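You operate a simulated robot arm through the tools that you are given. There is no shell and no other tool. Be economical: measure what you need, move in short steps, check, and stop when the job is done.

You run a simulated two-armed robot. Do the job below in one go: nothing can be reset, and whatever is moved stays where it is left.

Task
Switch off, unplug and slide out the module on the rack's test card.
Fine: Rack output off first, then the module. Park the plug in the free holder. Turn both knobs fully free; the module stays out.

It is judged by the outcome, as a careful person would: the job done as asked, and still so three seconds after it is handed in. It fails if anything else is knocked over, pushed out of place, dropped, spilled or broken.

Robot
Two 7-joint arms with two-finger parallel grippers on one trunk, on a base that drives. Base frame: it is fixed to the floor where the robot stands at the start and does not move with it; the origin is under the middle of the robot, x ahead of it, y to its left, z up. Units: mm, rad, N and s.
The left shoulder is at the start at [70, 188, 1365], the right one opposite. With the tool pointing down near the work surface each hand reaches from about 100 to 600 mm from the robot's upright axis, wherever it stands, measured 20 degrees to its own side. Places, roughly: amps key of the rack [800, -100, 1400]; first module [900, 0, 1200]; fourth module [900, 0, 800]; left knob of the first module [700, 100, 1100]; left knob of the fourth module [700, 100, 700]; left knob of the second module [700, 100, 1000]; left knob of the third module [700, 100, 900]; output key of the rack [800, -200, 1300]; rack power switch [800, 200, 1300]; recall key of the rack [800, -200, 1400]; reset key of the rack [800, -100, 1300]; right knob of the first module [800, -200, 1200]; right knob of the fourth module [800, -200, 800]; right knob of the second module [800, -200, 1100]; right knob of the third module [800, -200, 900]; second module [900, 0, 1000]. Payload 3.91 kg a hand.
The TCP of each hand is the grasp point between the finger pads, 30 mm short of the fingertips. In the tool frame z runs along the fingers and y along their closing line. Largest opening 110 mm; finger width 20, thickness 10; the body of the gripper, 48 by 112 mm, starts 55 mm behind the TCP.
Orientation is told as [roll, pitch, yaw] about the base's x, y, z axes, in that order, counted from this pose: with the fingers straight down and closing along the base's y, the tool's x points along the base's -x, its y along +y and its z along -z.

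Tools
- The arms move only by the tool send_rows. It takes "left_targets", "right_targets" or both (then of equal length, played together; a hand with none holds still); each is a list of rows, each a list of 3 entries, a list of its own where there are three numbers: the shift along the tool's x, y, z in units of 200 mm (1.0 is 200 mm), then the turn, a rotation vector about the tool's x, y, z in units of 45 degrees (1.0 is 45 degrees), then the gripper command, from -1 (shut) to 1 (fully open), values between in proportion. In form: [[[tx, ty, tz], [ax, ay, az], claw], ...]. A call has 1 to 12 rows; each row is the pose to reach, as a shift and turn from the pose commanded when the call began, along the tool's axes at that moment. A call with a number of a shift or a turn outside -1 to 1 is refused whole. Rows are played at 5 a second. More than 50 mm and 0.15 rad between two rows, or a gripper value outside its range, and nothing of the call is played. Where a pose cannot be reached the arm comes as near as it can. A force on the tool above 90 N (or 10 N above the force at the start of the call, whichever is more), or a blocked arm, ends the call early, and 0.2 s more pass. The fingers move at their own pace (about 72 mm/s each) and stop on an object; they squeeze with about 22 N. The grip force told is the motor's: it shows also when the fingers shut on nothing. Time passes only in rows, and 0.2 s behind the last, so rows that repeat a pose let the fingers close. It gives the time, the measured TCP pose, the force on the tool (base axes), the opening and the grip force at its end, in the units of the frame above (readings bear some noise), with the torque about the TCP (base axes, N m) and any sound that the robot's microphone picked up.
- Cameras (640 x 400 px; columns grow to the right, rows downward): "scene" is now at [134.2, 10.9, 1601.7]; the picture's right is [-0.14, -0.99, 0.00], its down [-0.50, 0.07, -0.86] and it looks along [0.85, -0.12, -0.51] (base axes); focal length 214 px, centre (320, 200). "left" rides on the left gripper at [72, -17, -103] in its tool frame; the picture's right is [0.23, 0.97, 0.00], its down [-0.76, 0.18, -0.62] and it looks along [-0.61, 0.14, 0.78] (tool axes); focal length 222 px, centre (320, 200). "right" rides on the right gripper at [73, 17, -103] in its tool frame; the picture's right is [-0.23, 0.97, 0.00], its down [-0.76, -0.18, -0.62] and it looks along [-0.61, -0.14, 0.78] (tool axes); focal length 222 px, centre (320, 200). There is no depth. A picture from a camera that has moved, and an enlarged one, comes with that camera's place and axes in the base frame and with its lens. The place of the scene camera against the robot may be out by one fixed shift of up to 25 mm in any direction.
- grab_frame(camera): a new picture of that camera. It takes no simulated time.
- slide_trunk(by): slides the trunk up (or, below 0, down) by that many mm; the arms and the scene camera ride with it, the base frame stays. It gives what a move gives, with no picture.
- steer(legs): drives the robot by 1 to 6 legs, each [ahead, turn to the left] in mm and rad, along the robot's own axes; the way and the turn of a leg run together, so that a leg with both is an arc; at most 1500 mm and 3.142 rad a leg. The arms and the cameras ride along, it lands a little off, and it stops where it bumps. It gives what a move gives.
- head_to(pan, tilt): turns the head with the scene camera to pan (to the left, within 1.501 rad either way) and tilt (down, from -0.506 to 1.204), counted from straight ahead of the robot. It gives what a move gives.
- enlarge(camera, box): a new picture of the part [left, top, right, bottom] of that camera's present view, enlarged. It takes no simulated time.
- job_done(): hands the job in; it is judged then, once.

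Work in short steps. Places have to be worked out from the pictures, the camera data and where the tool is seen: move nearer, look again, correct. Check each grasp and each placing, and mend what went wrong. You have 120 turns and 92 pictures in all, those below and enlarged ones among them. Open the grippers and draw the arms clear of the work before you hand the job in, unless the task says otherwise; then end with one line.

The tools are called after "Emit:" as name(argument=value, ...) on one line, values as JSON. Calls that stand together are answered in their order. send_rows: Moves the arms, as the interface text tells. Its arguments: {"type":"object","properties":{"left_targets":{"type":"array","items":{"type":"array"}},"right_targets":{"type":"array","items":{"type":"array"}}},"required":[]} The other tools are called the same way: slide_trunk (by) slides the trunk up or down; steer (legs) drives the base; head_to (pan, tilt) turns the head that bears the scene camera; grab_frame (camera) takes a picture; enlarge (camera, box) takes an enlarged picture of a part of a camera's view; job_done () hands the job in.

At the start:

```text
time_s: 0.0
left_tool_pos: [486.4, 199.5, 1522.5]
left_ee_rot: [0.0, -0.002, -0.001]
left_ft_force: [-0.3, 0.2, 0.3]
left_wrist_torque: [0.01, 0.0, 0.0]
left_gripper_width: 110.3
left_gripper_force: 0.1
right_tool_pos: [430.0, -239.6, 1542.5]
right_ee_rot: [0.003, -0.002, 0.001]
right_ft_force: [0.2, 0.0, 0.3]
right_wrist_torque: [0.01, 0.01, -0.03]
right_gripper_width: 110.0
right_gripper_force: 0.0
trunk travel left (down, up): [-875.0, 65.0]
robot x, y, heading: [0.8, 1.3, -0.002]
head pan, tilt: [-0.136, 0.534]
```

scene: 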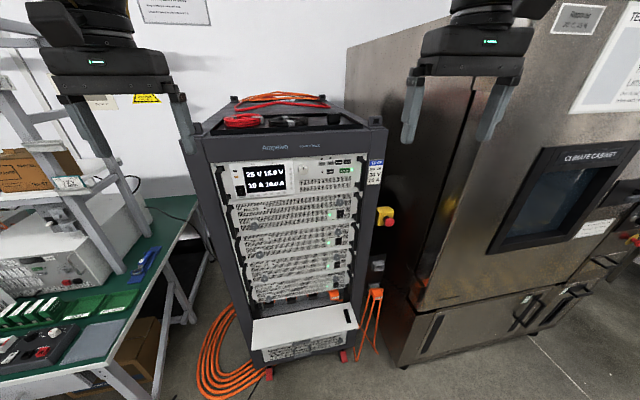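
right: 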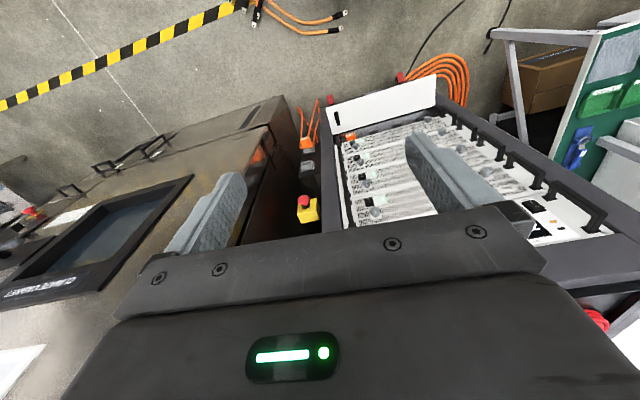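
left: 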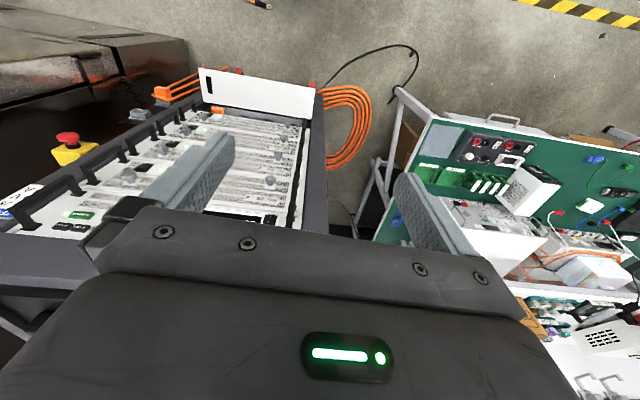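

The rack stands ahead with four modules; I need to read the test card and the details. I enlarge the front and the card.

Emit:
enlarge(camera="scene", box=[200, 140, 400, 265])

Emit:
enlarge(camera="scene", box=[220, 250, 400, 362])

Emit:
enlarge(camera="scene", box=[350, 145, 400, 195])

```text
3.20 times, centred on (300, 202) of scene
camera zoom: at [134.2, 10.9, 1601.7], right [-0.14, -0.99, 0.0], down [-0.5, 0.07, -0.86], along [0.85, -0.12, -0.51], focal length 686 px, centre (384, 192)
```

zoom: 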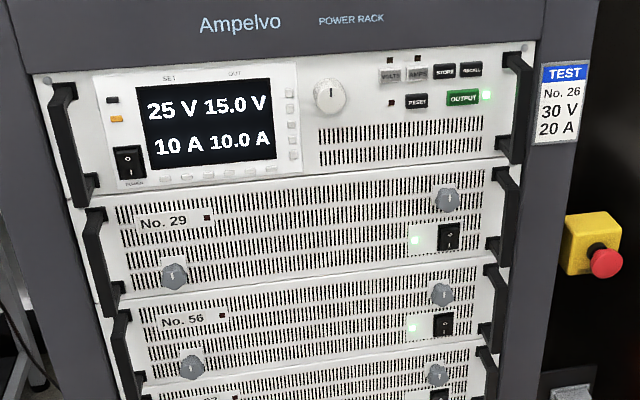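

```text
3.56 times, centred on (310, 306) of scene
camera zoom: at [134.2, 10.9, 1601.7], right [-0.14, -0.99, 0.0], down [-0.5, 0.07, -0.86], along [0.85, -0.12, -0.51], focal length 763 px, centre (356, -177)
```

zoom: 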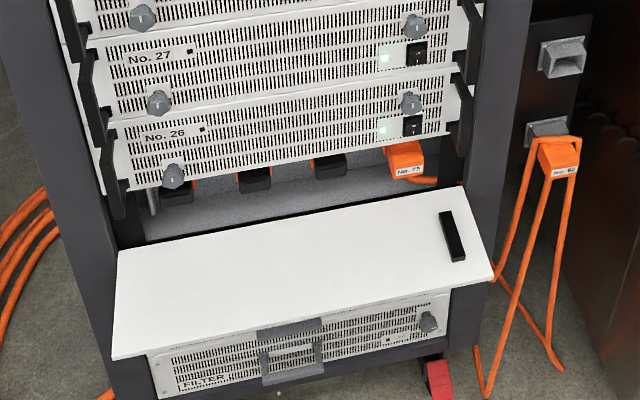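

```text
8.00 times, centred on (375, 170) of scene
camera zoom: at [134.2, 10.9, 1601.7], right [-0.14, -0.99, 0.0], down [-0.5, 0.07, -0.86], along [0.85, -0.12, -0.51], focal length 1716 px, centre (-120, 440)
```

zoom: 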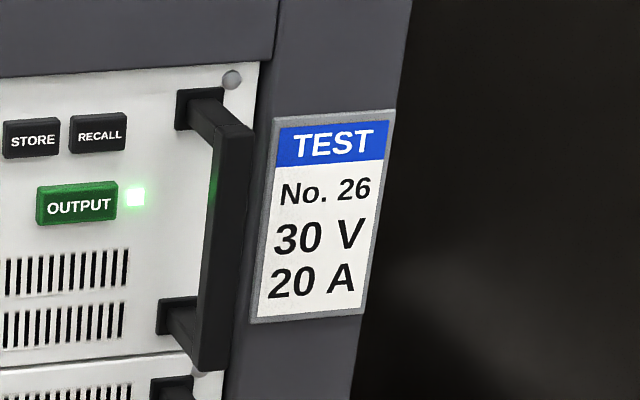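

The card says No. 26, 30 V 20 A; module No. 26 is the fourth. I lower the trunk to see the lower area and plug labels.

Emit:
slide_trunk(by=-500)

Emit:
grab_frame(camera="scene")

```text
refused: -500 is not a number from -400 to 400
```

```text
85 pictures are left
camera scene: at [134.2, 10.9, 1601.7], right [-0.14, -0.99, 0.0], down [-0.5, 0.07, -0.86], along [0.85, -0.12, -0.51], focal length 214 px, centre (320, 200)
```

scene: 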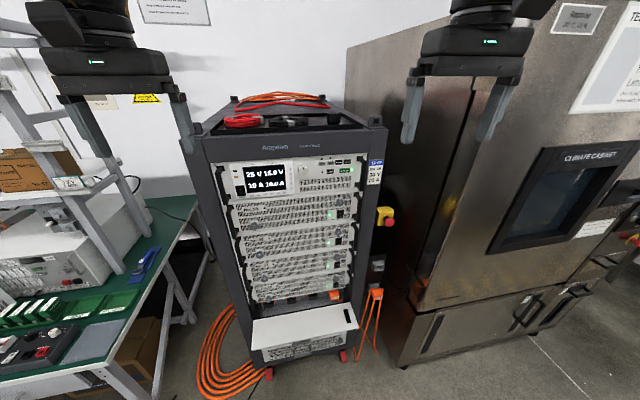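

Limit is 400 per call; I lower by 400.

Emit:
slide_trunk(by=-400)

Emit:
grab_frame(camera="scene")

Emit:
enlarge(camera="scene", box=[200, 180, 440, 330])

```text
time_s: 3.8
left_tool_pos: [486.4, 199.6, 1123.5]
left_ee_rot: [0.001, -0.001, 0.0]
left_ft_force: [0.0, -0.8, -0.6]
left_wrist_torque: [0.01, 0.01, -0.01]
left_gripper_width: 109.9
left_gripper_force: 0.1
right_tool_pos: [430.3, -239.2, 1141.6]
right_ee_rot: [0.003, -0.002, 0.0]
right_ft_force: [-0.2, 0.1, 0.9]
right_wrist_torque: [0.0, 0.0, 0.01]
right_gripper_width: 110.4
right_gripper_force: 0.0
trunk travel left (down, up): [-475.0, 465.0]
robot x, y, heading: [1.3, 0.4, 0.001]
head pan, tilt: [-0.136, 0.534]
```

```text
84 pictures are left
camera scene: at [134.1, 10.8, 1201.8], right [-0.14, -0.99, 0.0], down [-0.5, 0.07, -0.86], along [0.85, -0.12, -0.51], focal length 214 px, centre (320, 200)
```

scene: 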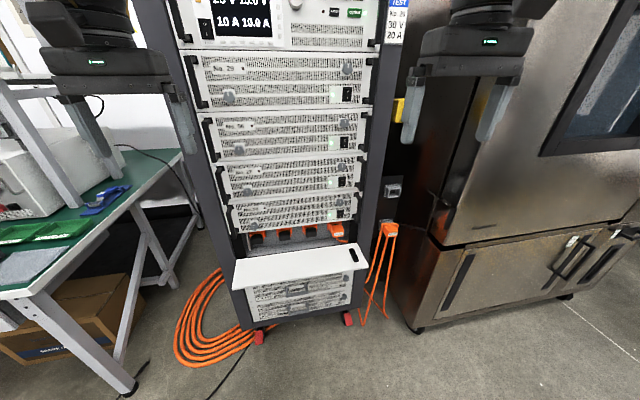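

```text
2.67 times, centred on (320, 255) of scene
camera zoom: at [134.1, 10.8, 1201.8], right [-0.14, -0.99, 0.0], down [-0.5, 0.07, -0.86], along [0.85, -0.12, -0.51], focal length 572 px, centre (320, 53)
```

zoom: 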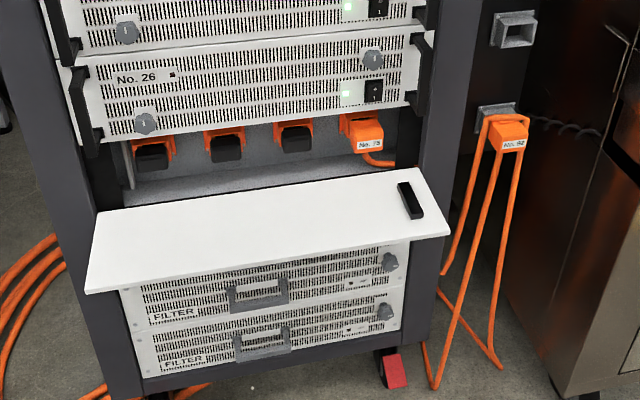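

Three sockets appear capped, one holds an orange plug with a tag. I enlarge the plugs and holders.

Emit:
enlarge(camera="scene", box=[235, 210, 363, 290])

Emit:
enlarge(camera="scene", box=[350, 170, 430, 250])

```text
5.00 times, centred on (299, 250) of scene
camera zoom: at [134.1, 10.8, 1201.8], right [-0.14, -0.99, 0.0], down [-0.5, 0.07, -0.86], along [0.85, -0.12, -0.51], focal length 1072 px, centre (425, -50)
```

zoom: 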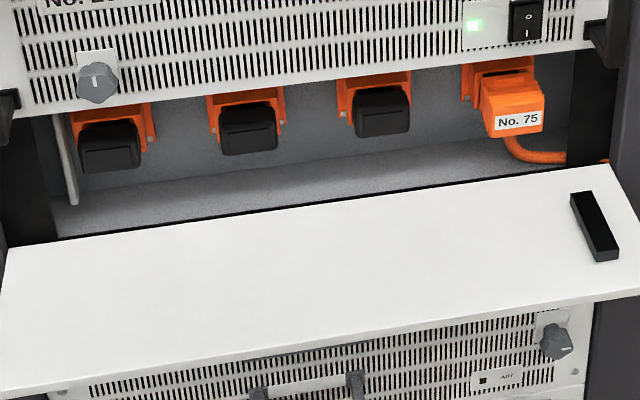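

```text
5.00 times, centred on (390, 210) of scene
camera zoom: at [134.1, 10.8, 1201.8], right [-0.14, -0.99, 0.0], down [-0.5, 0.07, -0.86], along [0.85, -0.12, -0.51], focal length 1072 px, centre (-30, 150)
```

zoom: 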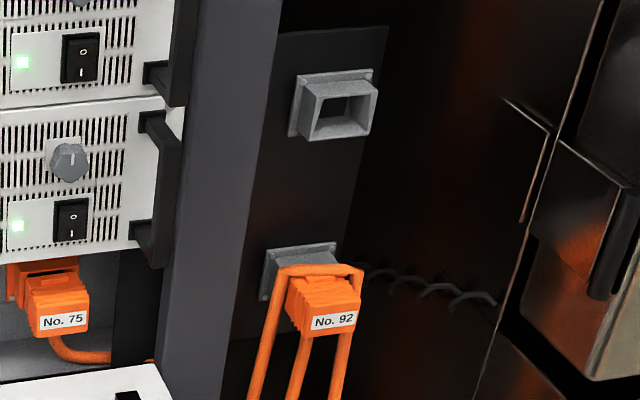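

Geometry by triangulating both views: OUTPUT key ≈ [775,-162,1324], module-4 knobs ≈ [771,-155,803] and [751,153,745], plug No. 75 front ≈ [778,-154,655], shelf top z≈582, free holder ≈ [813,-375,802]; rack yaw ≈ +0.065. I raise the trunk and start pitching the hands forward.

Emit:
slide_trunk(by=250)

Emit:
send_rows(right_targets=[[[0, 0, 0], [0, -0.18, 0], -1], [[0, 0, 0], [0, -0.36, 0], -1], [[0, 0, 0], [0, -0.54, 0], -1], [[0, 0, 0], [0, -0.72, 0], -1], [[0, 0, 0], [0, -0.88, 0], -1], [[0, 0, 0], [0, -1, 0], -1]])

Emit:
send_rows(right_targets=[[[0, 0, 0], [0, -0.18, 0], -1], [[0, 0, 0], [0, -0.36, 0], -1], [[0, 0, 0], [0, -0.54, 0], -1], [[0, 0, 0], [0, -0.72, 0], -1], [[0, 0, 0], [0, -0.88, 0], -1], [[0, 0, 0], [0, -1, 0], -1]])

Emit:
grab_frame(camera="scene")

Emit:
grab_frame(camera="right")

```text
time_s: 6.4
left_tool_pos: [486.1, 199.8, 1372.1]
left_ee_rot: [0.001, -0.002, 0.001]
left_ft_force: [0.1, 0.5, 0.1]
left_wrist_torque: [0.02, 0.01, -0.03]
left_gripper_width: 109.8
left_gripper_force: 0.1
right_tool_pos: [430.0, -239.1, 1390.9]
right_ee_rot: [0.002, -0.002, -0.001]
right_ft_force: [0.2, -0.1, 0.4]
right_wrist_torque: [-0.04, 0.05, -0.01]
right_gripper_width: 110.0
right_gripper_force: 0.0
trunk travel left (down, up): [-725.0, 215.0]
robot x, y, heading: [-0.4, -3.0, 0.003]
head pan, tilt: [-0.136, 0.534]
```

```text
time_s: 7.8
left_tool_pos: [485.2, 200.1, 1373.0]
left_ee_rot: [0.001, -0.003, 0.0]
left_ft_force: [-0.3, -0.8, 0.2]
left_wrist_torque: [0.02, 0.0, -0.01]
left_gripper_width: 110.2
left_gripper_force: 0.0
right_tool_pos: [424.4, -251.4, 1399.3]
right_ee_rot: [0.003, -0.79, -0.002]
right_ft_force: [-1.1, 0.2, -1.0]
right_wrist_torque: [-0.02, -0.02, 0.02]
right_gripper_width: 0.1
right_gripper_force: 21.5
right hand out of reach, approached as far as the arm can: row 6
trunk travel left (down, up): [-725.0, 215.0]
robot x, y, heading: [1.1, -0.6, 0.002]
head pan, tilt: [-0.136, 0.534]
```

```text
time_s: 9.2
left_tool_pos: [487.8, 199.8, 1371.3]
left_ee_rot: [-0.002, 0.0, 0.001]
left_ft_force: [-0.3, 0.5, -1.2]
left_wrist_torque: [-0.06, 0.03, 0.01]
left_gripper_width: 109.9
left_gripper_force: 0.1
right_tool_pos: [457.5, -331.0, 1418.3]
right_ee_rot: [-1.064, -1.557, 1.085]
right_ft_force: [0.2, 1.0, 0.4]
right_wrist_torque: [0.05, 0.0, -0.02]
right_gripper_width: 0.2
right_gripper_force: 22.4
right hand out of reach, approached as far as the arm can: row 1, 2, 3, 4, 5, 6
trunk travel left (down, up): [-725.0, 215.0]
robot x, y, heading: [-2.1, 0.5, 0.003]
head pan, tilt: [-0.136, 0.534]
```

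```text
80 pictures are left
camera scene: at [136.6, 12.1, 1451.5], right [-0.14, -0.99, 0.0], down [-0.51, 0.07, -0.86], along [0.85, -0.12, -0.51], focal length 214 px, centre (320, 200)
```

scene: 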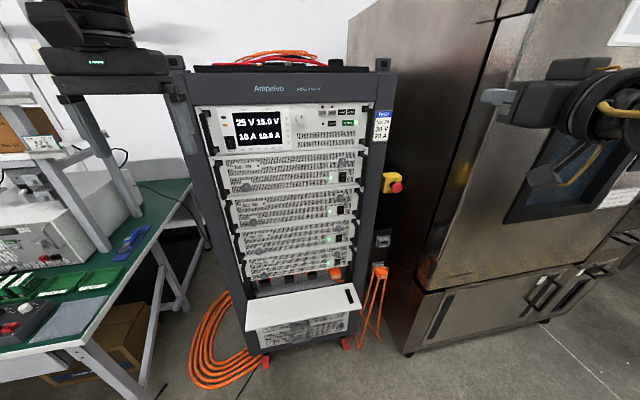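

```text
79 pictures are left
camera right: at [352.6, -317.0, 1345.9], right [-0.02, 0.98, 0.22], down [-0.61, -0.18, 0.77], along [0.79, -0.12, 0.6], focal length 222 px, centre (320, 200)
```

right: 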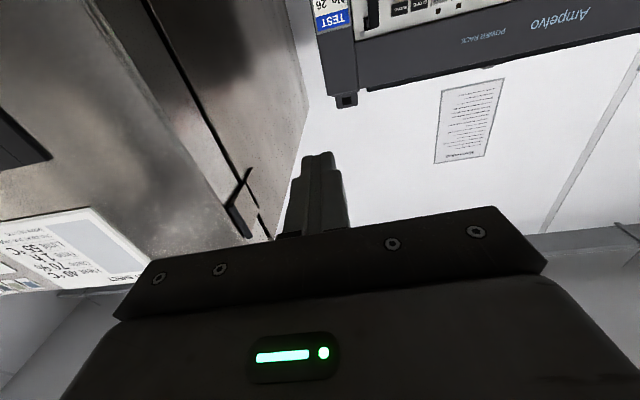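

The hand now points ahead (readings near gimbal); it was just too close to the shoulder. I move it ahead, then check.

Emit:
send_rows(right_targets=[[[0, 0, 0.2], [0, 0, 0], -1], [[0, 0, 0.4], [0, 0, 0], -1], [[0, 0, 0.6], [0, 0, 0], -1], [[0, 0, 0.8], [0, 0, 0], -1]])

```text
time_s: 10.2
left_tool_pos: [487.3, 199.4, 1371.1]
left_ee_rot: [0.0, 0.0, -0.001]
left_ft_force: [0.5, 0.3, 0.1]
left_wrist_torque: [0.02, 0.03, 0.02]
left_gripper_width: 110.0
left_gripper_force: 0.1
right_tool_pos: [615.3, -330.7, 1419.3]
right_ee_rot: [1.654, -1.569, -1.655]
right_ft_force: [1.1, -0.5, -0.2]
right_wrist_torque: [-0.01, 0.01, 0.03]
right_gripper_width: 0.0
right_gripper_force: 21.3
trunk travel left (down, up): [-725.0, 215.0]
robot x, y, heading: [-2.0, 1.5, -0.001]
head pan, tilt: [-0.136, 0.534]
```

Now I shift to in front of the OUTPUT key, about 70 mm short of it.

Emit:
send_rows(right_targets=[[[0.1, 0.17, 0.06], [0, 0, 0], -1], [[0.19, 0.34, 0.12], [0, 0, 0], -1], [[0.28, 0.51, 0.18], [0, 0, 0], -1], [[0.37, 0.68, 0.24], [0, 0, 0], -1], [[0.47, 0.845, 0.3], [0, 0, 0], -1]])

Emit:
enlarge(camera="scene", box=[260, 60, 420, 160])

Emit:
grab_frame(camera="right")

```text
time_s: 11.4
left_tool_pos: [487.8, 202.0, 1372.0]
left_ee_rot: [-0.002, 0.0, -0.002]
left_ft_force: [0.9, 0.4, -0.4]
left_wrist_torque: [0.03, 0.01, -0.04]
left_gripper_width: 109.9
left_gripper_force: 0.1
right_tool_pos: [672.6, -158.0, 1323.6]
right_ee_rot: [2.478, -1.569, -2.477]
right_ft_force: [0.2, 0.3, -0.3]
right_wrist_torque: [0.01, -0.02, 0.0]
right_gripper_width: 0.0
right_gripper_force: 21.0
trunk travel left (down, up): [-725.0, 215.0]
robot x, y, heading: [4.3, 1.0, 0.001]
head pan, tilt: [-0.136, 0.534]
```

```text
4.00 times, centred on (340, 110) of scene
camera zoom: at [136.8, 12.3, 1451.5], right [-0.14, -0.99, 0.0], down [-0.51, 0.07, -0.86], along [0.85, -0.12, -0.51], focal length 858 px, centre (240, 560)
```

zoom: 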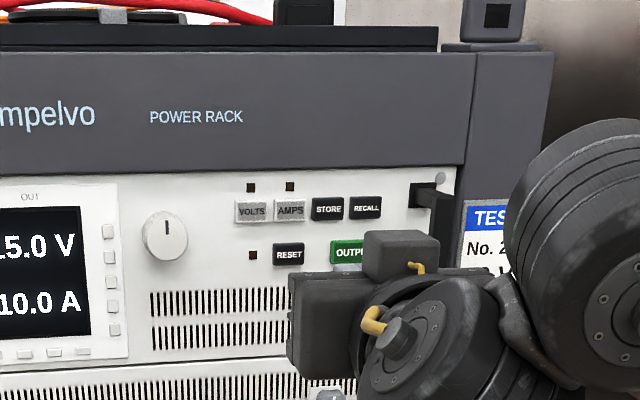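

```text
77 pictures are left
camera right: at [568.8, -140.4, 1249.8], right [0.0, 0.97, 0.23], down [-0.62, -0.18, 0.76], along [0.78, -0.14, 0.61], focal length 222 px, centre (320, 200)
```

right: 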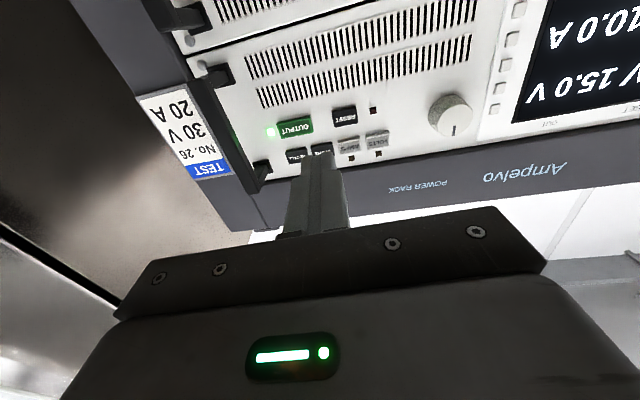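

The wrist camera puts the key at about y=-178, z≈1322. I correct by 20 mm sideways and move to within ~15 mm.

Emit:
send_rows(right_targets=[[[0.005, -0.1, 0.08], [0, 0, 0], -1], [[0.005, -0.1, 0.25], [0, 0, 0], -1]])

Emit:
enlarge(camera="right", box=[220, 60, 420, 185])

```text
time_s: 12.0
left_tool_pos: [488.1, 200.6, 1372.0]
left_ee_rot: [0.0, 0.0, 0.002]
left_ft_force: [1.3, 0.6, -0.5]
left_wrist_torque: [-0.04, 0.0, -0.01]
left_gripper_width: 110.0
left_gripper_force: 0.1
right_tool_pos: [722.3, -181.2, 1322.6]
right_ee_rot: [1.712, -1.568, -1.711]
right_ft_force: [-0.4, 0.5, 0.4]
right_wrist_torque: [0.01, 0.0, -0.01]
right_gripper_width: 0.0
right_gripper_force: 22.7
trunk travel left (down, up): [-725.0, 215.0]
robot x, y, heading: [0.0, -0.2, -0.003]
head pan, tilt: [-0.136, 0.534]
```

```text
3.20 times, centred on (320, 122) of right
camera zoom: at [619.7, -163.2, 1249.9], right [0.0, 0.97, 0.23], down [-0.62, -0.18, 0.76], along [0.78, -0.14, 0.61], focal length 711 px, centre (320, 448)
```

zoom: 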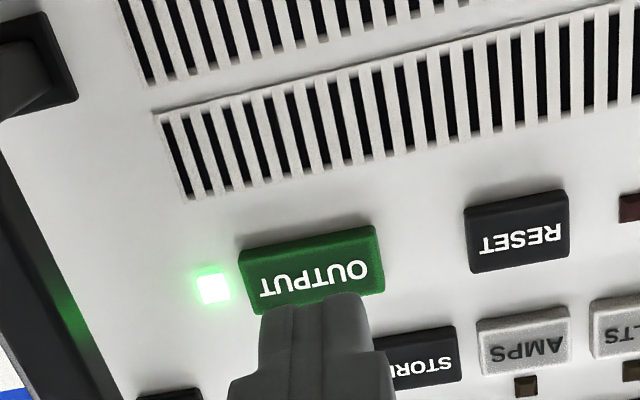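

The two wrist views put the key at ≈[800,-184,1328]. I raise 6 mm, and edge forward.

Emit:
send_rows(right_targets=[[[-0.03, -0.01, 0.05], [0, 0, 0], -1], [[-0.03, -0.01, 0.1], [0, 0, 0], -1], [[-0.03, -0.01, 0.13], [0, 0, 0], -1], [[-0.03, -0.01, 0.15], [0, 0, 0], -1]])

Emit:
enlarge(camera="right", box=[220, 60, 420, 185])

```text
time_s: 13.0
left_tool_pos: [485.5, 199.0, 1371.6]
left_ee_rot: [-0.001, -0.002, 0.0]
left_ft_force: [0.5, -0.3, 0.3]
left_wrist_torque: [-0.02, 0.02, 0.0]
left_gripper_width: 109.8
left_gripper_force: 0.1
right_tool_pos: [752.8, -181.6, 1330.1]
right_ee_rot: [2.703, -1.568, -2.704]
right_ft_force: [-1.8, 0.1, 0.7]
right_wrist_torque: [0.02, 0.01, 0.0]
right_gripper_width: 0.0
right_gripper_force: 22.2
trunk travel left (down, up): [-725.0, 215.0]
robot x, y, heading: [-3.9, 0.1, -0.0]
head pan, tilt: [-0.136, 0.534]
heard: click
```

```text
3.20 times, centred on (320, 122) of right
camera zoom: at [648.0, -165.8, 1257.2], right [0.0, 0.97, 0.23], down [-0.63, -0.18, 0.76], along [0.78, -0.14, 0.61], focal length 711 px, centre (320, 448)
```

zoom: 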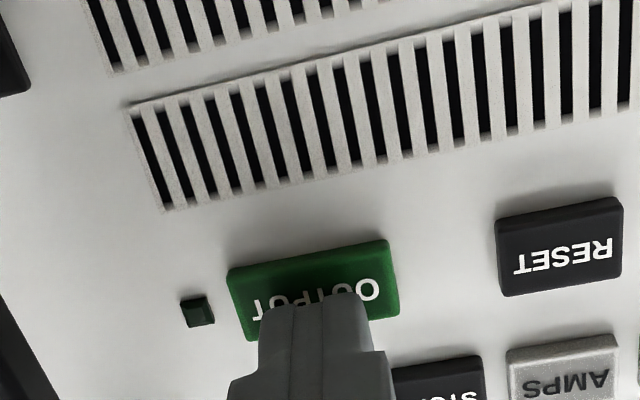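

Click heard and the output LED is dark. I draw back and lower the trunk toward module 4.

Emit:
send_rows(right_targets=[[[0, 0, -0.2], [0, 0, 0], -1], [[0, 0, -0.4], [0, 0, 0], -1], [[0, 0, -0.6], [0, 0, 0], -1]])

Emit:
enlarge(camera="scene", box=[200, 80, 400, 205])

Emit:
slide_trunk(by=-400)

Emit:
slide_trunk(by=-160)

Emit:
grab_frame(camera="right")

Emit:
grab_frame(camera="scene")

```text
time_s: 13.8
left_tool_pos: [485.5, 201.9, 1372.9]
left_ee_rot: [-0.001, -0.003, 0.0]
left_ft_force: [-0.9, 0.3, -0.4]
left_wrist_torque: [-0.02, 0.02, 0.02]
left_gripper_width: 110.1
left_gripper_force: 0.1
right_tool_pos: [631.4, -182.2, 1330.9]
right_ee_rot: [-2.883, -1.569, 2.883]
right_ft_force: [-0.1, -0.6, -0.6]
right_wrist_torque: [-0.02, 0.02, -0.01]
right_gripper_width: 0.3
right_gripper_force: 22.4
trunk travel left (down, up): [-725.0, 215.0]
robot x, y, heading: [1.4, -1.7, 0.001]
head pan, tilt: [-0.136, 0.534]
```

```text
3.20 times, centred on (300, 142) of scene
camera zoom: at [133.5, 12.8, 1451.9], right [-0.14, -0.99, 0.0], down [-0.5, 0.07, -0.86], along [0.85, -0.12, -0.51], focal length 686 px, centre (384, 384)
```

zoom: 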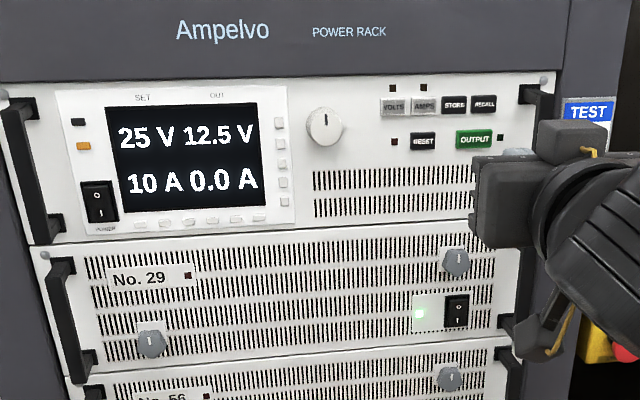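

```text
time_s: 17.6
left_tool_pos: [485.3, 201.8, 973.8]
left_ee_rot: [0.001, -0.003, -0.001]
left_ft_force: [0.6, 0.4, -0.2]
left_wrist_torque: [-0.01, 0.02, 0.03]
left_gripper_width: 109.8
left_gripper_force: 0.0
right_tool_pos: [632.8, -183.1, 931.0]
right_ee_rot: [2.705, -1.569, -2.702]
right_ft_force: [-0.7, 0.1, 0.1]
right_wrist_torque: [-0.02, 0.03, 0.01]
right_gripper_width: 0.1
right_gripper_force: 22.2
trunk travel left (down, up): [-325.0, 615.0]
robot x, y, heading: [-0.2, -1.2, -0.004]
head pan, tilt: [-0.136, 0.534]
```

```text
time_s: 19.5
left_tool_pos: [484.4, 199.4, 812.5]
left_ee_rot: [0.001, -0.002, 0.001]
left_ft_force: [-0.1, 1.5, 0.8]
left_wrist_torque: [0.02, -0.01, -0.01]
left_gripper_width: 110.0
left_gripper_force: 0.0
right_tool_pos: [631.9, -183.5, 770.7]
right_ee_rot: [2.705, -1.566, -2.704]
right_ft_force: [0.5, -0.6, -0.3]
right_wrist_torque: [0.03, 0.06, 0.0]
right_gripper_width: 0.0
right_gripper_force: 21.9
trunk travel left (down, up): [-165.0, 775.0]
robot x, y, heading: [-2.2, 1.0, 0.0]
head pan, tilt: [-0.136, 0.534]
```

```text
73 pictures are left
camera right: at [528.3, -166.0, 697.5], right [0.0, 0.97, 0.23], down [-0.63, -0.18, 0.76], along [0.78, -0.14, 0.61], focal length 222 px, centre (320, 200)
```

right: 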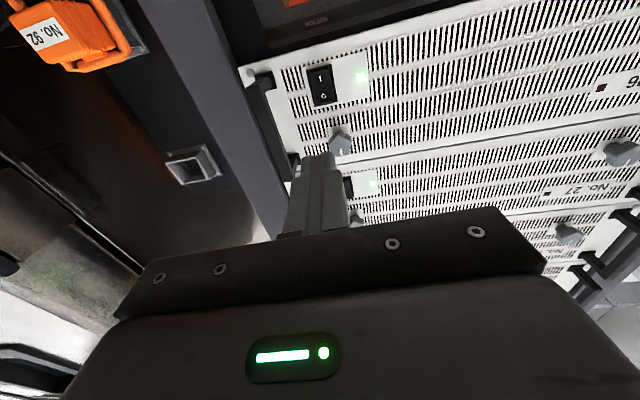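

```text
72 pictures are left
camera scene: at [134.0, 10.8, 891.8], right [-0.14, -0.99, 0.0], down [-0.5, 0.07, -0.86], along [0.85, -0.12, -0.51], focal length 214 px, centre (320, 200)
```

scene: 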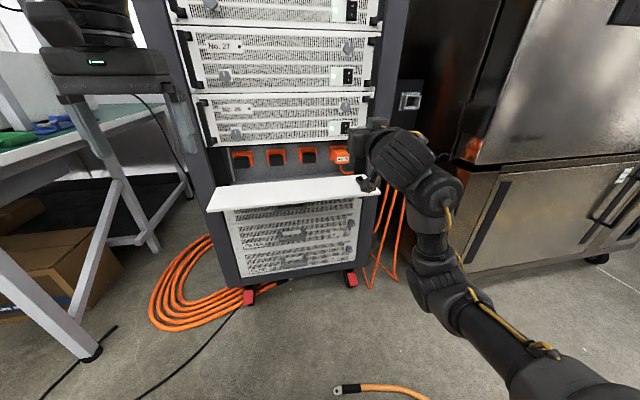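

Display shows 0.0 A output. The module-4 rocker is at ≈[788,-176,749], its O end at z≈760. I approach with the closed fingertips aimed at the O end.

Emit:
send_rows(right_targets=[[[0.02, 0.04, 0.2], [0, 0, 0], -1], [[0.02, 0.04, 0.4], [0, 0, 0], -1], [[0.02, 0.04, 0.54], [0, 0, 0], -1]])

Emit:
enlarge(camera="right", box=[220, 60, 420, 185])

```text
time_s: 20.3
left_tool_pos: [485.4, 200.2, 812.8]
left_ee_rot: [0.0, -0.001, -0.002]
left_ft_force: [0.1, 0.5, 0.6]
left_wrist_torque: [0.03, -0.01, -0.02]
left_gripper_width: 110.0
left_gripper_force: 0.2
right_tool_pos: [740.2, -174.3, 767.0]
right_ee_rot: [2.719, -1.568, -2.717]
right_ft_force: [0.6, -0.5, -0.1]
right_wrist_torque: [0.01, -0.03, -0.02]
right_gripper_width: 0.1
right_gripper_force: 22.3
trunk travel left (down, up): [-165.0, 775.0]
robot x, y, heading: [-1.4, -0.0, -0.0]
head pan, tilt: [-0.136, 0.534]
```

```text
3.20 times, centred on (320, 122) of right
camera zoom: at [636.5, -157.8, 693.8], right [0.0, 0.97, 0.23], down [-0.62, -0.18, 0.76], along [0.78, -0.14, 0.61], focal length 711 px, centre (320, 448)
```

zoom: 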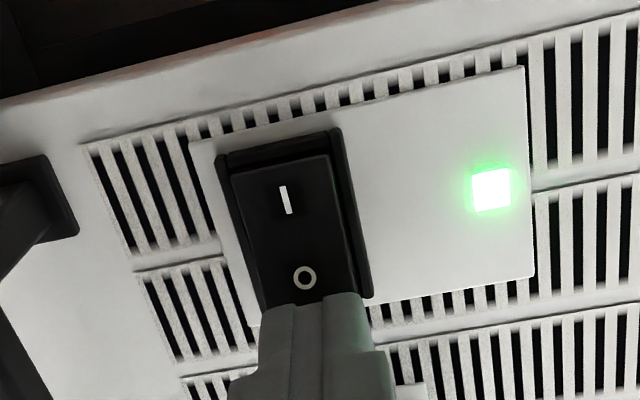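

Aligned; I press the O end in small steps.

Emit:
send_rows(right_targets=[[[0.01, -0.01, 0.04], [0, 0, 0], -1], [[0.01, -0.01, 0.07], [0, 0, 0], -1], [[0.01, -0.01, 0.1], [0, 0, 0], -1]])

Emit:
enlarge(camera="right", box=[220, 60, 420, 185])

```text
time_s: 21.0
left_tool_pos: [481.1, 196.5, 814.1]
left_ee_rot: [0.0, -0.006, -0.002]
left_ft_force: [0.1, 0.4, -0.5]
left_wrist_torque: [-0.01, 0.01, -0.02]
left_gripper_width: 109.8
left_gripper_force: 0.0
right_tool_pos: [747.4, -178.0, 767.3]
right_ee_rot: [-2.57, -1.565, 2.57]
right_ft_force: [-38.7, -6.5, -3.0]
right_wrist_torque: [0.01, 0.45, 0.09]
right_gripper_width: 0.1
right_gripper_force: 22.1
trunk travel left (down, up): [-165.0, 775.0]
robot x, y, heading: [-1.3, 0.4, -0.006]
head pan, tilt: [-0.136, 0.534]
stopped in row 3 (right hand): the force on the tool passed its limit at 106 N (the readings are from after the stop); the commanded pose is now the measured one
```

```text
3.20 times, centred on (320, 122) of right
camera zoom: at [643.5, -159.8, 693.4], right [0.0, 0.97, 0.22], down [-0.63, -0.18, 0.76], along [0.78, -0.14, 0.61], focal length 711 px, centre (320, 448)
```

zoom: 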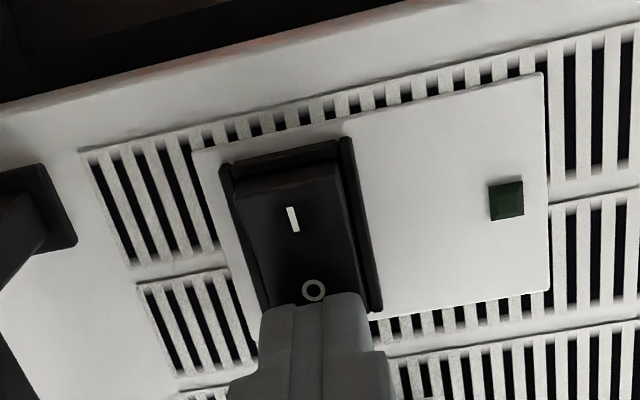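

The module LED is dark: switched off. I draw the right hand back and start rolling it 180° about its axis so its camera sits above (the shelf lies under the plug).

Emit:
send_rows(right_targets=[[[0, 0, -0.2], [0, 0, 0], -1], [[0, 0, -0.4], [0, 0, 0], -1], [[0, 0, -0.6], [0, 0, 0], -1], [[0, 0, -0.75], [0, 0, 0], -1]])

Emit:
send_rows(right_targets=[[[0, 0, 0], [0, 0, 0.18], -1], [[0, 0, 0], [0, 0, 0.36], -1], [[0, 0, 0], [0, 0, 0.54], -1], [[0, 0, 0], [0, 0, 0.72], -1], [[0, 0, 0], [0, 0, 0.88], -1], [[0, 0, 0], [0, 0, 1], -1]])

Emit:
send_rows(right_targets=[[[0, 0, 0], [0, 0, 0.18], -1], [[0, 0, 0], [0, 0, 0.36], -1], [[0, 0, 0], [0, 0, 0.54], -1], [[0, 0, 0], [0, 0, 0.72], -1], [[0, 0, 0], [0, 0, 0.88], -1], [[0, 0, 0], [0, 0, 1], -1]])

Emit:
grab_frame(camera="right")

```text
time_s: 22.0
left_tool_pos: [484.7, 198.8, 811.9]
left_ee_rot: [0.0, 0.0, -0.002]
left_ft_force: [-0.1, -0.4, -0.1]
left_wrist_torque: [-0.02, 0.0, 0.0]
left_gripper_width: 110.2
left_gripper_force: 0.0
right_tool_pos: [600.7, -175.1, 763.5]
right_ee_rot: [-1.011, -1.567, 1.01]
right_ft_force: [0.9, 0.1, -0.1]
right_wrist_torque: [-0.03, 0.01, -0.01]
right_gripper_width: 0.0
right_gripper_force: 22.0
trunk travel left (down, up): [-165.0, 775.0]
robot x, y, heading: [1.5, 2.7, -0.004]
head pan, tilt: [-0.136, 0.534]
```

```text
time_s: 23.4
left_tool_pos: [484.9, 199.8, 812.0]
left_ee_rot: [0.0, -0.001, -0.002]
left_ft_force: [0.1, -0.4, -1.0]
left_wrist_torque: [0.0, 0.02, 0.02]
left_gripper_width: 109.8
left_gripper_force: 0.0
right_tool_pos: [601.0, -176.5, 764.1]
right_ee_rot: [1.567, -0.786, -1.567]
right_ft_force: [-0.6, 0.1, 0.5]
right_wrist_torque: [-0.02, -0.04, -0.01]
right_gripper_width: 0.1
right_gripper_force: 22.1
trunk travel left (down, up): [-165.0, 775.0]
robot x, y, heading: [-1.0, -2.2, -0.003]
head pan, tilt: [-0.136, 0.534]
```

```text
time_s: 24.8
left_tool_pos: [485.4, 198.5, 813.2]
left_ee_rot: [0.0, -0.002, -0.003]
left_ft_force: [0.3, 0.4, 0.6]
left_wrist_torque: [0.01, -0.02, 0.0]
left_gripper_width: 110.1
left_gripper_force: 0.0
right_tool_pos: [601.8, -177.3, 764.4]
right_ee_rot: [1.569, -0.002, -1.569]
right_ft_force: [0.5, -0.2, -0.1]
right_wrist_torque: [-0.01, -0.01, 0.0]
right_gripper_width: 0.2
right_gripper_force: 22.7
trunk travel left (down, up): [-165.0, 775.0]
robot x, y, heading: [2.3, -3.0, -0.003]
head pan, tilt: [-0.136, 0.534]
```

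```text
69 pictures are left
camera right: at [497.5, -103.5, 779.7], right [0.0, -0.22, 0.97], down [-0.62, -0.76, -0.17], along [0.78, -0.61, -0.14], focal length 222 px, centre (320, 200)
```

right: 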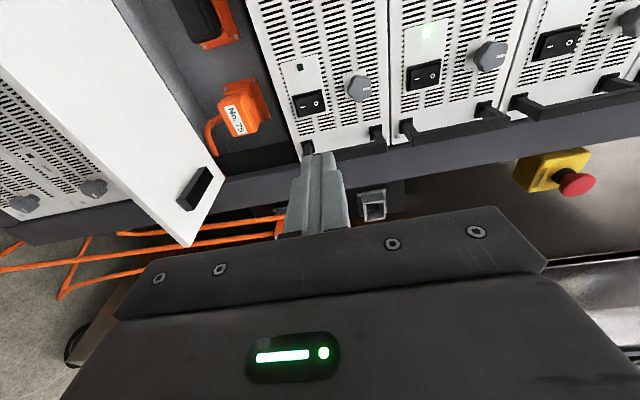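

The roll works; two more 45° steps.

Emit:
send_rows(right_targets=[[[0, 0, 0], [0, 0, 0.18], -1], [[0, 0, 0], [0, 0, 0.36], -1], [[0, 0, 0], [0, 0, 0.54], -1], [[0, 0, 0], [0, 0, 0.72], -1], [[0, 0, 0], [0, 0, 0.88], -1], [[0, 0, 0], [0, 0, 1], -1]])

Emit:
send_rows(right_targets=[[[0, 0, 0], [0, 0, 0.18], -1], [[0, 0, 0], [0, 0, 0.36], -1], [[0, 0, 0], [0, 0, 0.54], -1], [[0, 0, 0], [0, 0, 0.72], -1], [[0, 0, 0], [0, 0, 0.88], -1], [[0, 0, 0], [0, 0, 1], -1]])

Emit:
grab_frame(camera="right")

```text
time_s: 26.2
left_tool_pos: [485.0, 198.5, 813.1]
left_ee_rot: [0.0, -0.003, -0.002]
left_ft_force: [0.1, -0.1, 0.0]
left_wrist_torque: [0.01, -0.01, -0.02]
left_gripper_width: 109.9
left_gripper_force: 0.1
right_tool_pos: [601.9, -176.2, 761.8]
right_ee_rot: [1.568, 0.783, -1.572]
right_ft_force: [-0.6, 0.0, 0.4]
right_wrist_torque: [0.0, 0.01, 0.01]
right_gripper_width: 0.0
right_gripper_force: 21.6
trunk travel left (down, up): [-165.0, 775.0]
robot x, y, heading: [-2.7, 3.2, -0.001]
head pan, tilt: [-0.136, 0.534]
```

```text
time_s: 27.6
left_tool_pos: [486.0, 198.7, 812.3]
left_ee_rot: [0.002, 0.001, 0.0]
left_ft_force: [0.5, 0.5, -1.2]
left_wrist_torque: [0.04, 0.02, 0.0]
left_gripper_width: 109.8
left_gripper_force: 0.1
right_tool_pos: [615.5, -253.2, 781.0]
right_ee_rot: [0.848, 1.564, -2.29]
right_ft_force: [0.2, 0.1, -0.7]
right_wrist_torque: [0.0, 0.03, 0.06]
right_gripper_width: 0.1
right_gripper_force: 22.1
right hand out of reach, approached as far as the arm can: row 3, 4, 5, 6
trunk travel left (down, up): [-165.0, 775.0]
robot x, y, heading: [-3.2, 1.2, -0.008]
head pan, tilt: [-0.136, 0.534]
```

```text
68 pictures are left
camera right: at [511.8, -270.3, 852.6], right [0.0, -0.97, -0.22], down [-0.63, 0.17, -0.76], along [0.78, 0.14, -0.61], focal length 222 px, centre (320, 200)
```

right: 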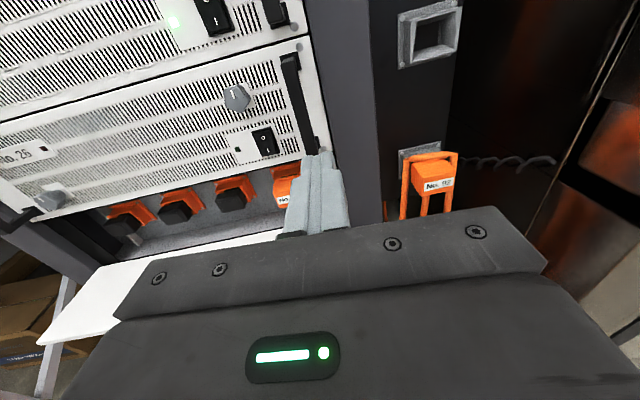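

The orientation with camera above is reached, though the spot shifted to y=-253. I move down, leftward and ahead toward the plug with fingers opening to ~75 mm.

Emit:
send_rows(right_targets=[[[-0.15, -0.1, 0.05], [0, 0, 0], 0.36], [[-0.3, -0.2, 0.1], [0, 0, 0], 0.36], [[-0.45, -0.3, 0.15], [0, 0, 0], 0.36], [[-0.6, -0.38, 0.2], [0, 0, 0], 0.36], [[-0.6, -0.38, 0.25], [0, 0, 0], 0.36]])

Emit:
grab_frame(camera="right")

```text
time_s: 28.8
left_tool_pos: [483.5, 199.1, 812.3]
left_ee_rot: [0.001, -0.002, -0.002]
left_ft_force: [-0.1, 0.2, -0.3]
left_wrist_torque: [0.01, -0.01, -0.04]
left_gripper_width: 109.7
left_gripper_force: 0.1
right_tool_pos: [663.1, -177.1, 660.3]
right_ee_rot: [0.979, 1.565, -2.16]
right_ft_force: [0.2, 0.0, -0.3]
right_wrist_torque: [0.04, 0.0, 0.0]
right_gripper_width: 75.0
right_gripper_force: 0.0
trunk travel left (down, up): [-165.0, 775.0]
robot x, y, heading: [0.6, 0.8, -0.0]
head pan, tilt: [-0.136, 0.534]
```

```text
67 pictures are left
camera right: at [559.0, -193.9, 732.8], right [0.0, -0.97, -0.22], down [-0.63, 0.17, -0.76], along [0.78, 0.14, -0.61], focal length 222 px, centre (320, 200)
```

right: 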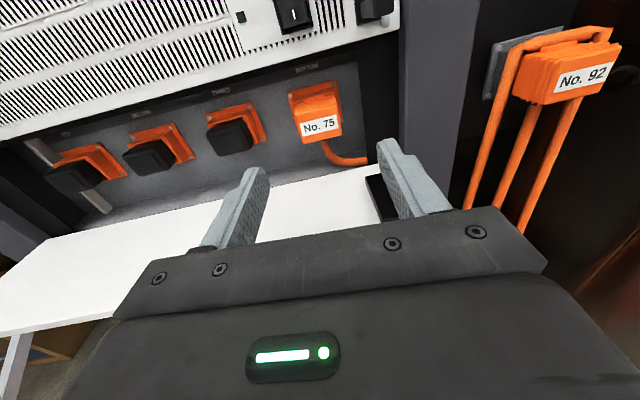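

In position. I zoom onto the plug to locate it and read the socket label.

Emit:
enlarge(camera="right", box=[230, 50, 410, 170])

```text
3.33 times, centred on (320, 110) of right
camera zoom: at [559.0, -193.9, 732.8], right [0.0, -0.97, -0.22], down [-0.63, 0.17, -0.76], along [0.78, 0.14, -0.61], focal length 740 px, centre (320, 500)
```

zoom: 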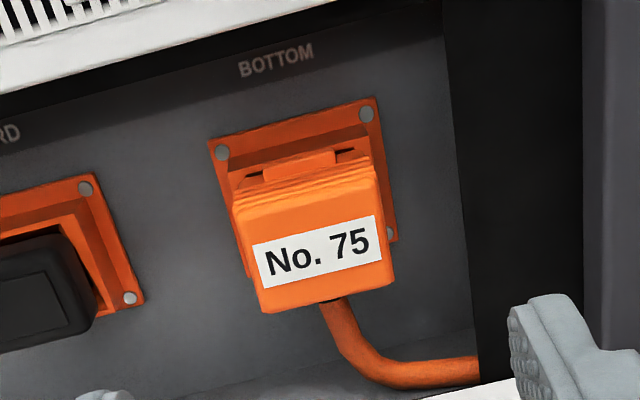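

The plug sits in the BOTTOM socket, front ≈[785,-177,652], ~48 mm wide, with a black rail close on the right. I align yaw (+0.07), narrow to 60 mm and come to ~20 mm short.

Emit:
send_rows(right_targets=[[[-0.02, -0.005, 0.15], [0.045, 0, 0], 0.1], [[-0.035, -0.01, 0.3], [0.09, 0, 0], 0.1], [[-0.035, -0.01, 0.36], [0.09, 0, 0], 0.1]])

Emit:
enlarge(camera="right", box=[200, 50, 440, 210])

```text
time_s: 29.6
left_tool_pos: [485.1, 198.2, 813.4]
left_ee_rot: [0.0, -0.001, -0.001]
left_ft_force: [0.4, 0.1, 0.3]
left_wrist_torque: [0.0, 0.01, -0.02]
left_gripper_width: 110.0
left_gripper_force: 0.0
right_tool_pos: [736.9, -177.1, 652.2]
right_ee_rot: [0.919, 1.565, -2.152]
right_ft_force: [0.4, -0.1, -0.2]
right_wrist_torque: [0.02, 0.02, -0.01]
right_gripper_width: 60.5
right_gripper_force: 0.0
trunk travel left (down, up): [-165.0, 775.0]
robot x, y, heading: [-0.8, 1.0, 0.002]
head pan, tilt: [-0.136, 0.534]
```

```text
2.50 times, centred on (320, 130) of right
camera zoom: at [633.1, -199.8, 724.7], right [0.07, -0.97, -0.22], down [-0.64, 0.13, -0.76], along [0.77, 0.19, -0.61], focal length 555 px, centre (320, 375)
```

zoom: 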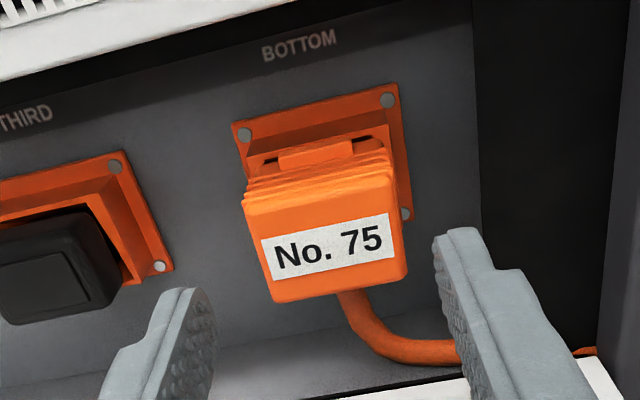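

Plug front is at [790,-176,650], 49 mm wide, nicely between the fingers. I advance 60 mm straddling it.

Emit:
send_rows(right_targets=[[[-0.01, 0.015, 0.1], [0, 0, 0], 0.1], [[-0.01, 0.015, 0.2], [0, 0, 0], 0.1], [[-0.01, 0.015, 0.3], [0, 0, 0], 0.1]])

Emit:
enlarge(camera="right", box=[200, 50, 440, 210])

```text
time_s: 30.4
left_tool_pos: [484.1, 200.0, 812.9]
left_ee_rot: [-0.001, -0.001, -0.002]
left_ft_force: [-0.3, -0.2, 0.3]
left_wrist_torque: [-0.02, 0.01, -0.03]
left_gripper_width: 110.1
left_gripper_force: 0.0
right_tool_pos: [796.1, -174.7, 649.3]
right_ee_rot: [0.902, 1.566, -2.165]
right_ft_force: [0.0, 0.0, -0.3]
right_wrist_torque: [0.03, 0.01, 0.01]
right_gripper_width: 60.6
right_gripper_force: 0.1
trunk travel left (down, up): [-165.0, 775.0]
robot x, y, heading: [-2.7, 2.4, -0.002]
head pan, tilt: [-0.136, 0.534]
```

```text
2.50 times, centred on (320, 130) of right
camera zoom: at [693.2, -198.9, 722.6], right [0.07, -0.97, -0.22], down [-0.64, 0.13, -0.76], along [0.77, 0.19, -0.61], focal length 555 px, centre (320, 375)
```

zoom: 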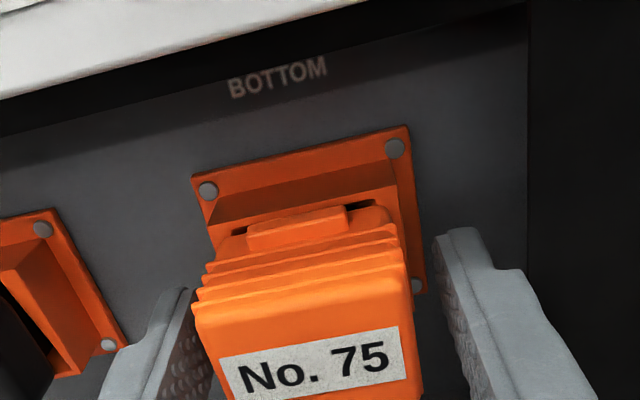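

Straddled with clearance on both sides; I close the gripper.

Emit:
send_rows(right_targets=[[[0, 0, 0], [0, 0, 0], -1], [[0, 0, 0], [0, 0, 0], -1], [[0, 0, 0], [0, 0, 0], -1]])

```text
time_s: 31.2
left_tool_pos: [484.1, 198.6, 812.8]
left_ee_rot: [-0.003, -0.003, -0.002]
left_ft_force: [0.8, 0.0, 0.1]
left_wrist_torque: [-0.01, 0.0, -0.02]
left_gripper_width: 110.4
left_gripper_force: 0.1
right_tool_pos: [795.3, -174.5, 650.5]
right_ee_rot: [0.922, 1.565, -2.145]
right_ft_force: [0.4, 4.0, -0.5]
right_wrist_torque: [0.14, 0.0, -0.41]
right_gripper_width: 43.9
right_gripper_force: 22.2
trunk travel left (down, up): [-165.0, 775.0]
robot x, y, heading: [1.7, -2.3, -0.0]
head pan, tilt: [-0.136, 0.534]
```

Gripped at 44 mm. I pull straight out gently.

Emit:
send_rows(right_targets=[[[0, 0, -0.04], [0, 0, 0], -1], [[0, 0, -0.08], [0, 0, 0], -1], [[0, 0, -0.13], [0, 0, 0], -1], [[0, 0, -0.18], [0, 0, 0], -1], [[0, 0, -0.25], [0, 0, 0], -1]])

Emit:
grab_frame(camera="right")

```text
time_s: 32.6
left_tool_pos: [484.6, 199.5, 812.8]
left_ee_rot: [-0.004, -0.001, -0.002]
left_ft_force: [1.4, 0.2, 0.9]
left_wrist_torque: [0.01, 0.0, -0.01]
left_gripper_width: 109.9
left_gripper_force: 0.1
right_tool_pos: [750.9, -210.3, 665.2]
right_ee_rot: [2.095, 1.532, -1.022]
right_ft_force: [-0.7, 0.7, -1.3]
right_wrist_torque: [0.0, 0.05, 0.02]
right_gripper_width: 58.2
right_gripper_force: 22.1
trunk travel left (down, up): [-165.0, 775.0]
robot x, y, heading: [-3.2, 3.8, -0.008]
head pan, tilt: [-0.136, 0.534]
stopped in row 5 (right hand): the arm was blocked; the commanded pose is now the measured one
```

```text
63 pictures are left
camera right: at [644.9, -226.7, 735.0], right [0.03, -0.98, -0.2], down [-0.61, 0.14, -0.78], along [0.79, 0.14, -0.6], focal length 222 px, centre (320, 200)
```

right: 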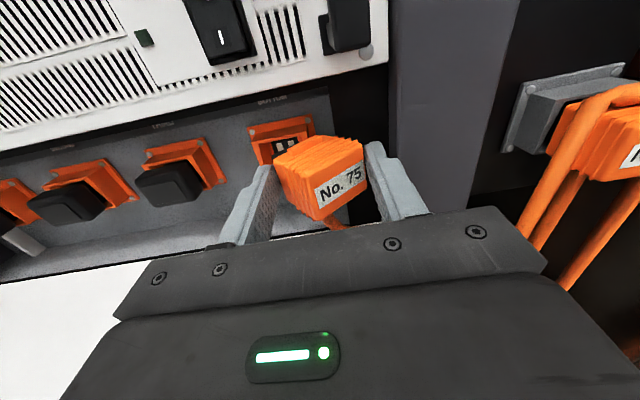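

The plug came out but skewed in the grip, and the arm was blocked. I look at the scene to see why.

Emit:
grab_frame(camera="scene")

Emit:
enlarge(camera="right", box=[220, 80, 440, 227])

```text
62 pictures are left
camera scene: at [132.9, 10.2, 891.7], right [-0.14, -0.99, 0.0], down [-0.5, 0.07, -0.86], along [0.85, -0.12, -0.51], focal length 214 px, centre (320, 200)
```

scene: 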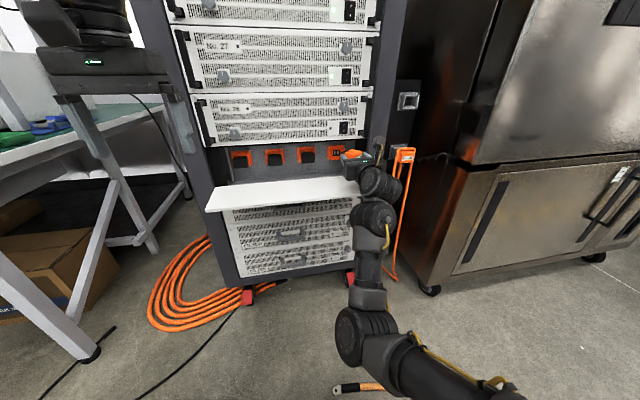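

```text
2.72 times, centred on (330, 154) of right
camera zoom: at [644.9, -226.7, 735.0], right [0.03, -0.98, -0.2], down [-0.61, 0.14, -0.78], along [0.79, 0.14, -0.6], focal length 604 px, centre (293, 326)
```

zoom: 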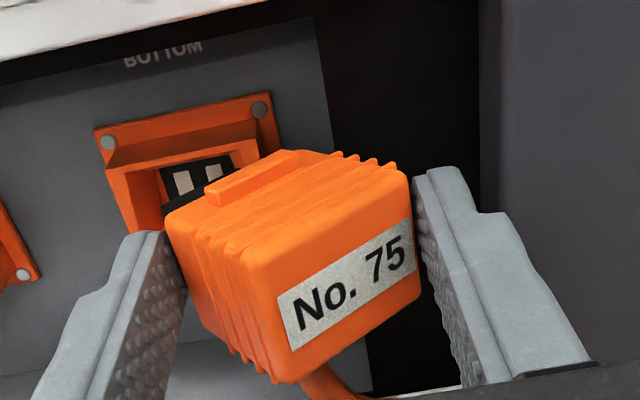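

The plug is out but yawed about 35° in the grip; the arm posture (elbow low) seems jammed. I back the base 60 mm to bring the plug clear of the socket, arm unchanged.

Emit:
steer(legs=[[-60, 0]])

Emit:
grab_frame(camera="right")

```text
time_s: 33.5
left_tool_pos: [423.8, 199.8, 812.1]
left_ee_rot: [-0.002, -0.002, -0.002]
left_ft_force: [0.5, 1.1, -0.2]
left_wrist_torque: [0.0, -0.02, 0.0]
left_gripper_width: 109.9
left_gripper_force: 0.1
right_tool_pos: [688.7, -209.0, 665.3]
right_ee_rot: [2.126, 1.533, -0.99]
right_ft_force: [-0.3, -0.5, -1.0]
right_wrist_torque: [-0.02, 0.02, 0.02]
right_gripper_width: 58.4
right_gripper_force: 22.5
trunk travel left (down, up): [-165.0, 775.0]
robot x, y, heading: [-60.4, -3.5, -0.005]
head pan, tilt: [-0.136, 0.534]
```

```text
60 pictures are left
camera right: at [584.2, -226.4, 735.4], right [0.03, -0.98, -0.2], down [-0.61, 0.14, -0.78], along [0.79, 0.14, -0.6], focal length 222 px, centre (320, 200)
```

right: 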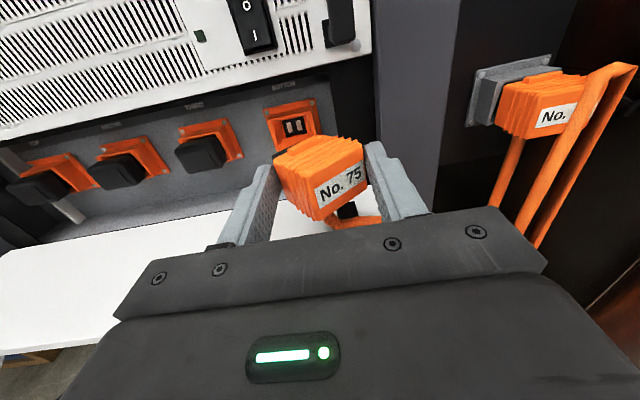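

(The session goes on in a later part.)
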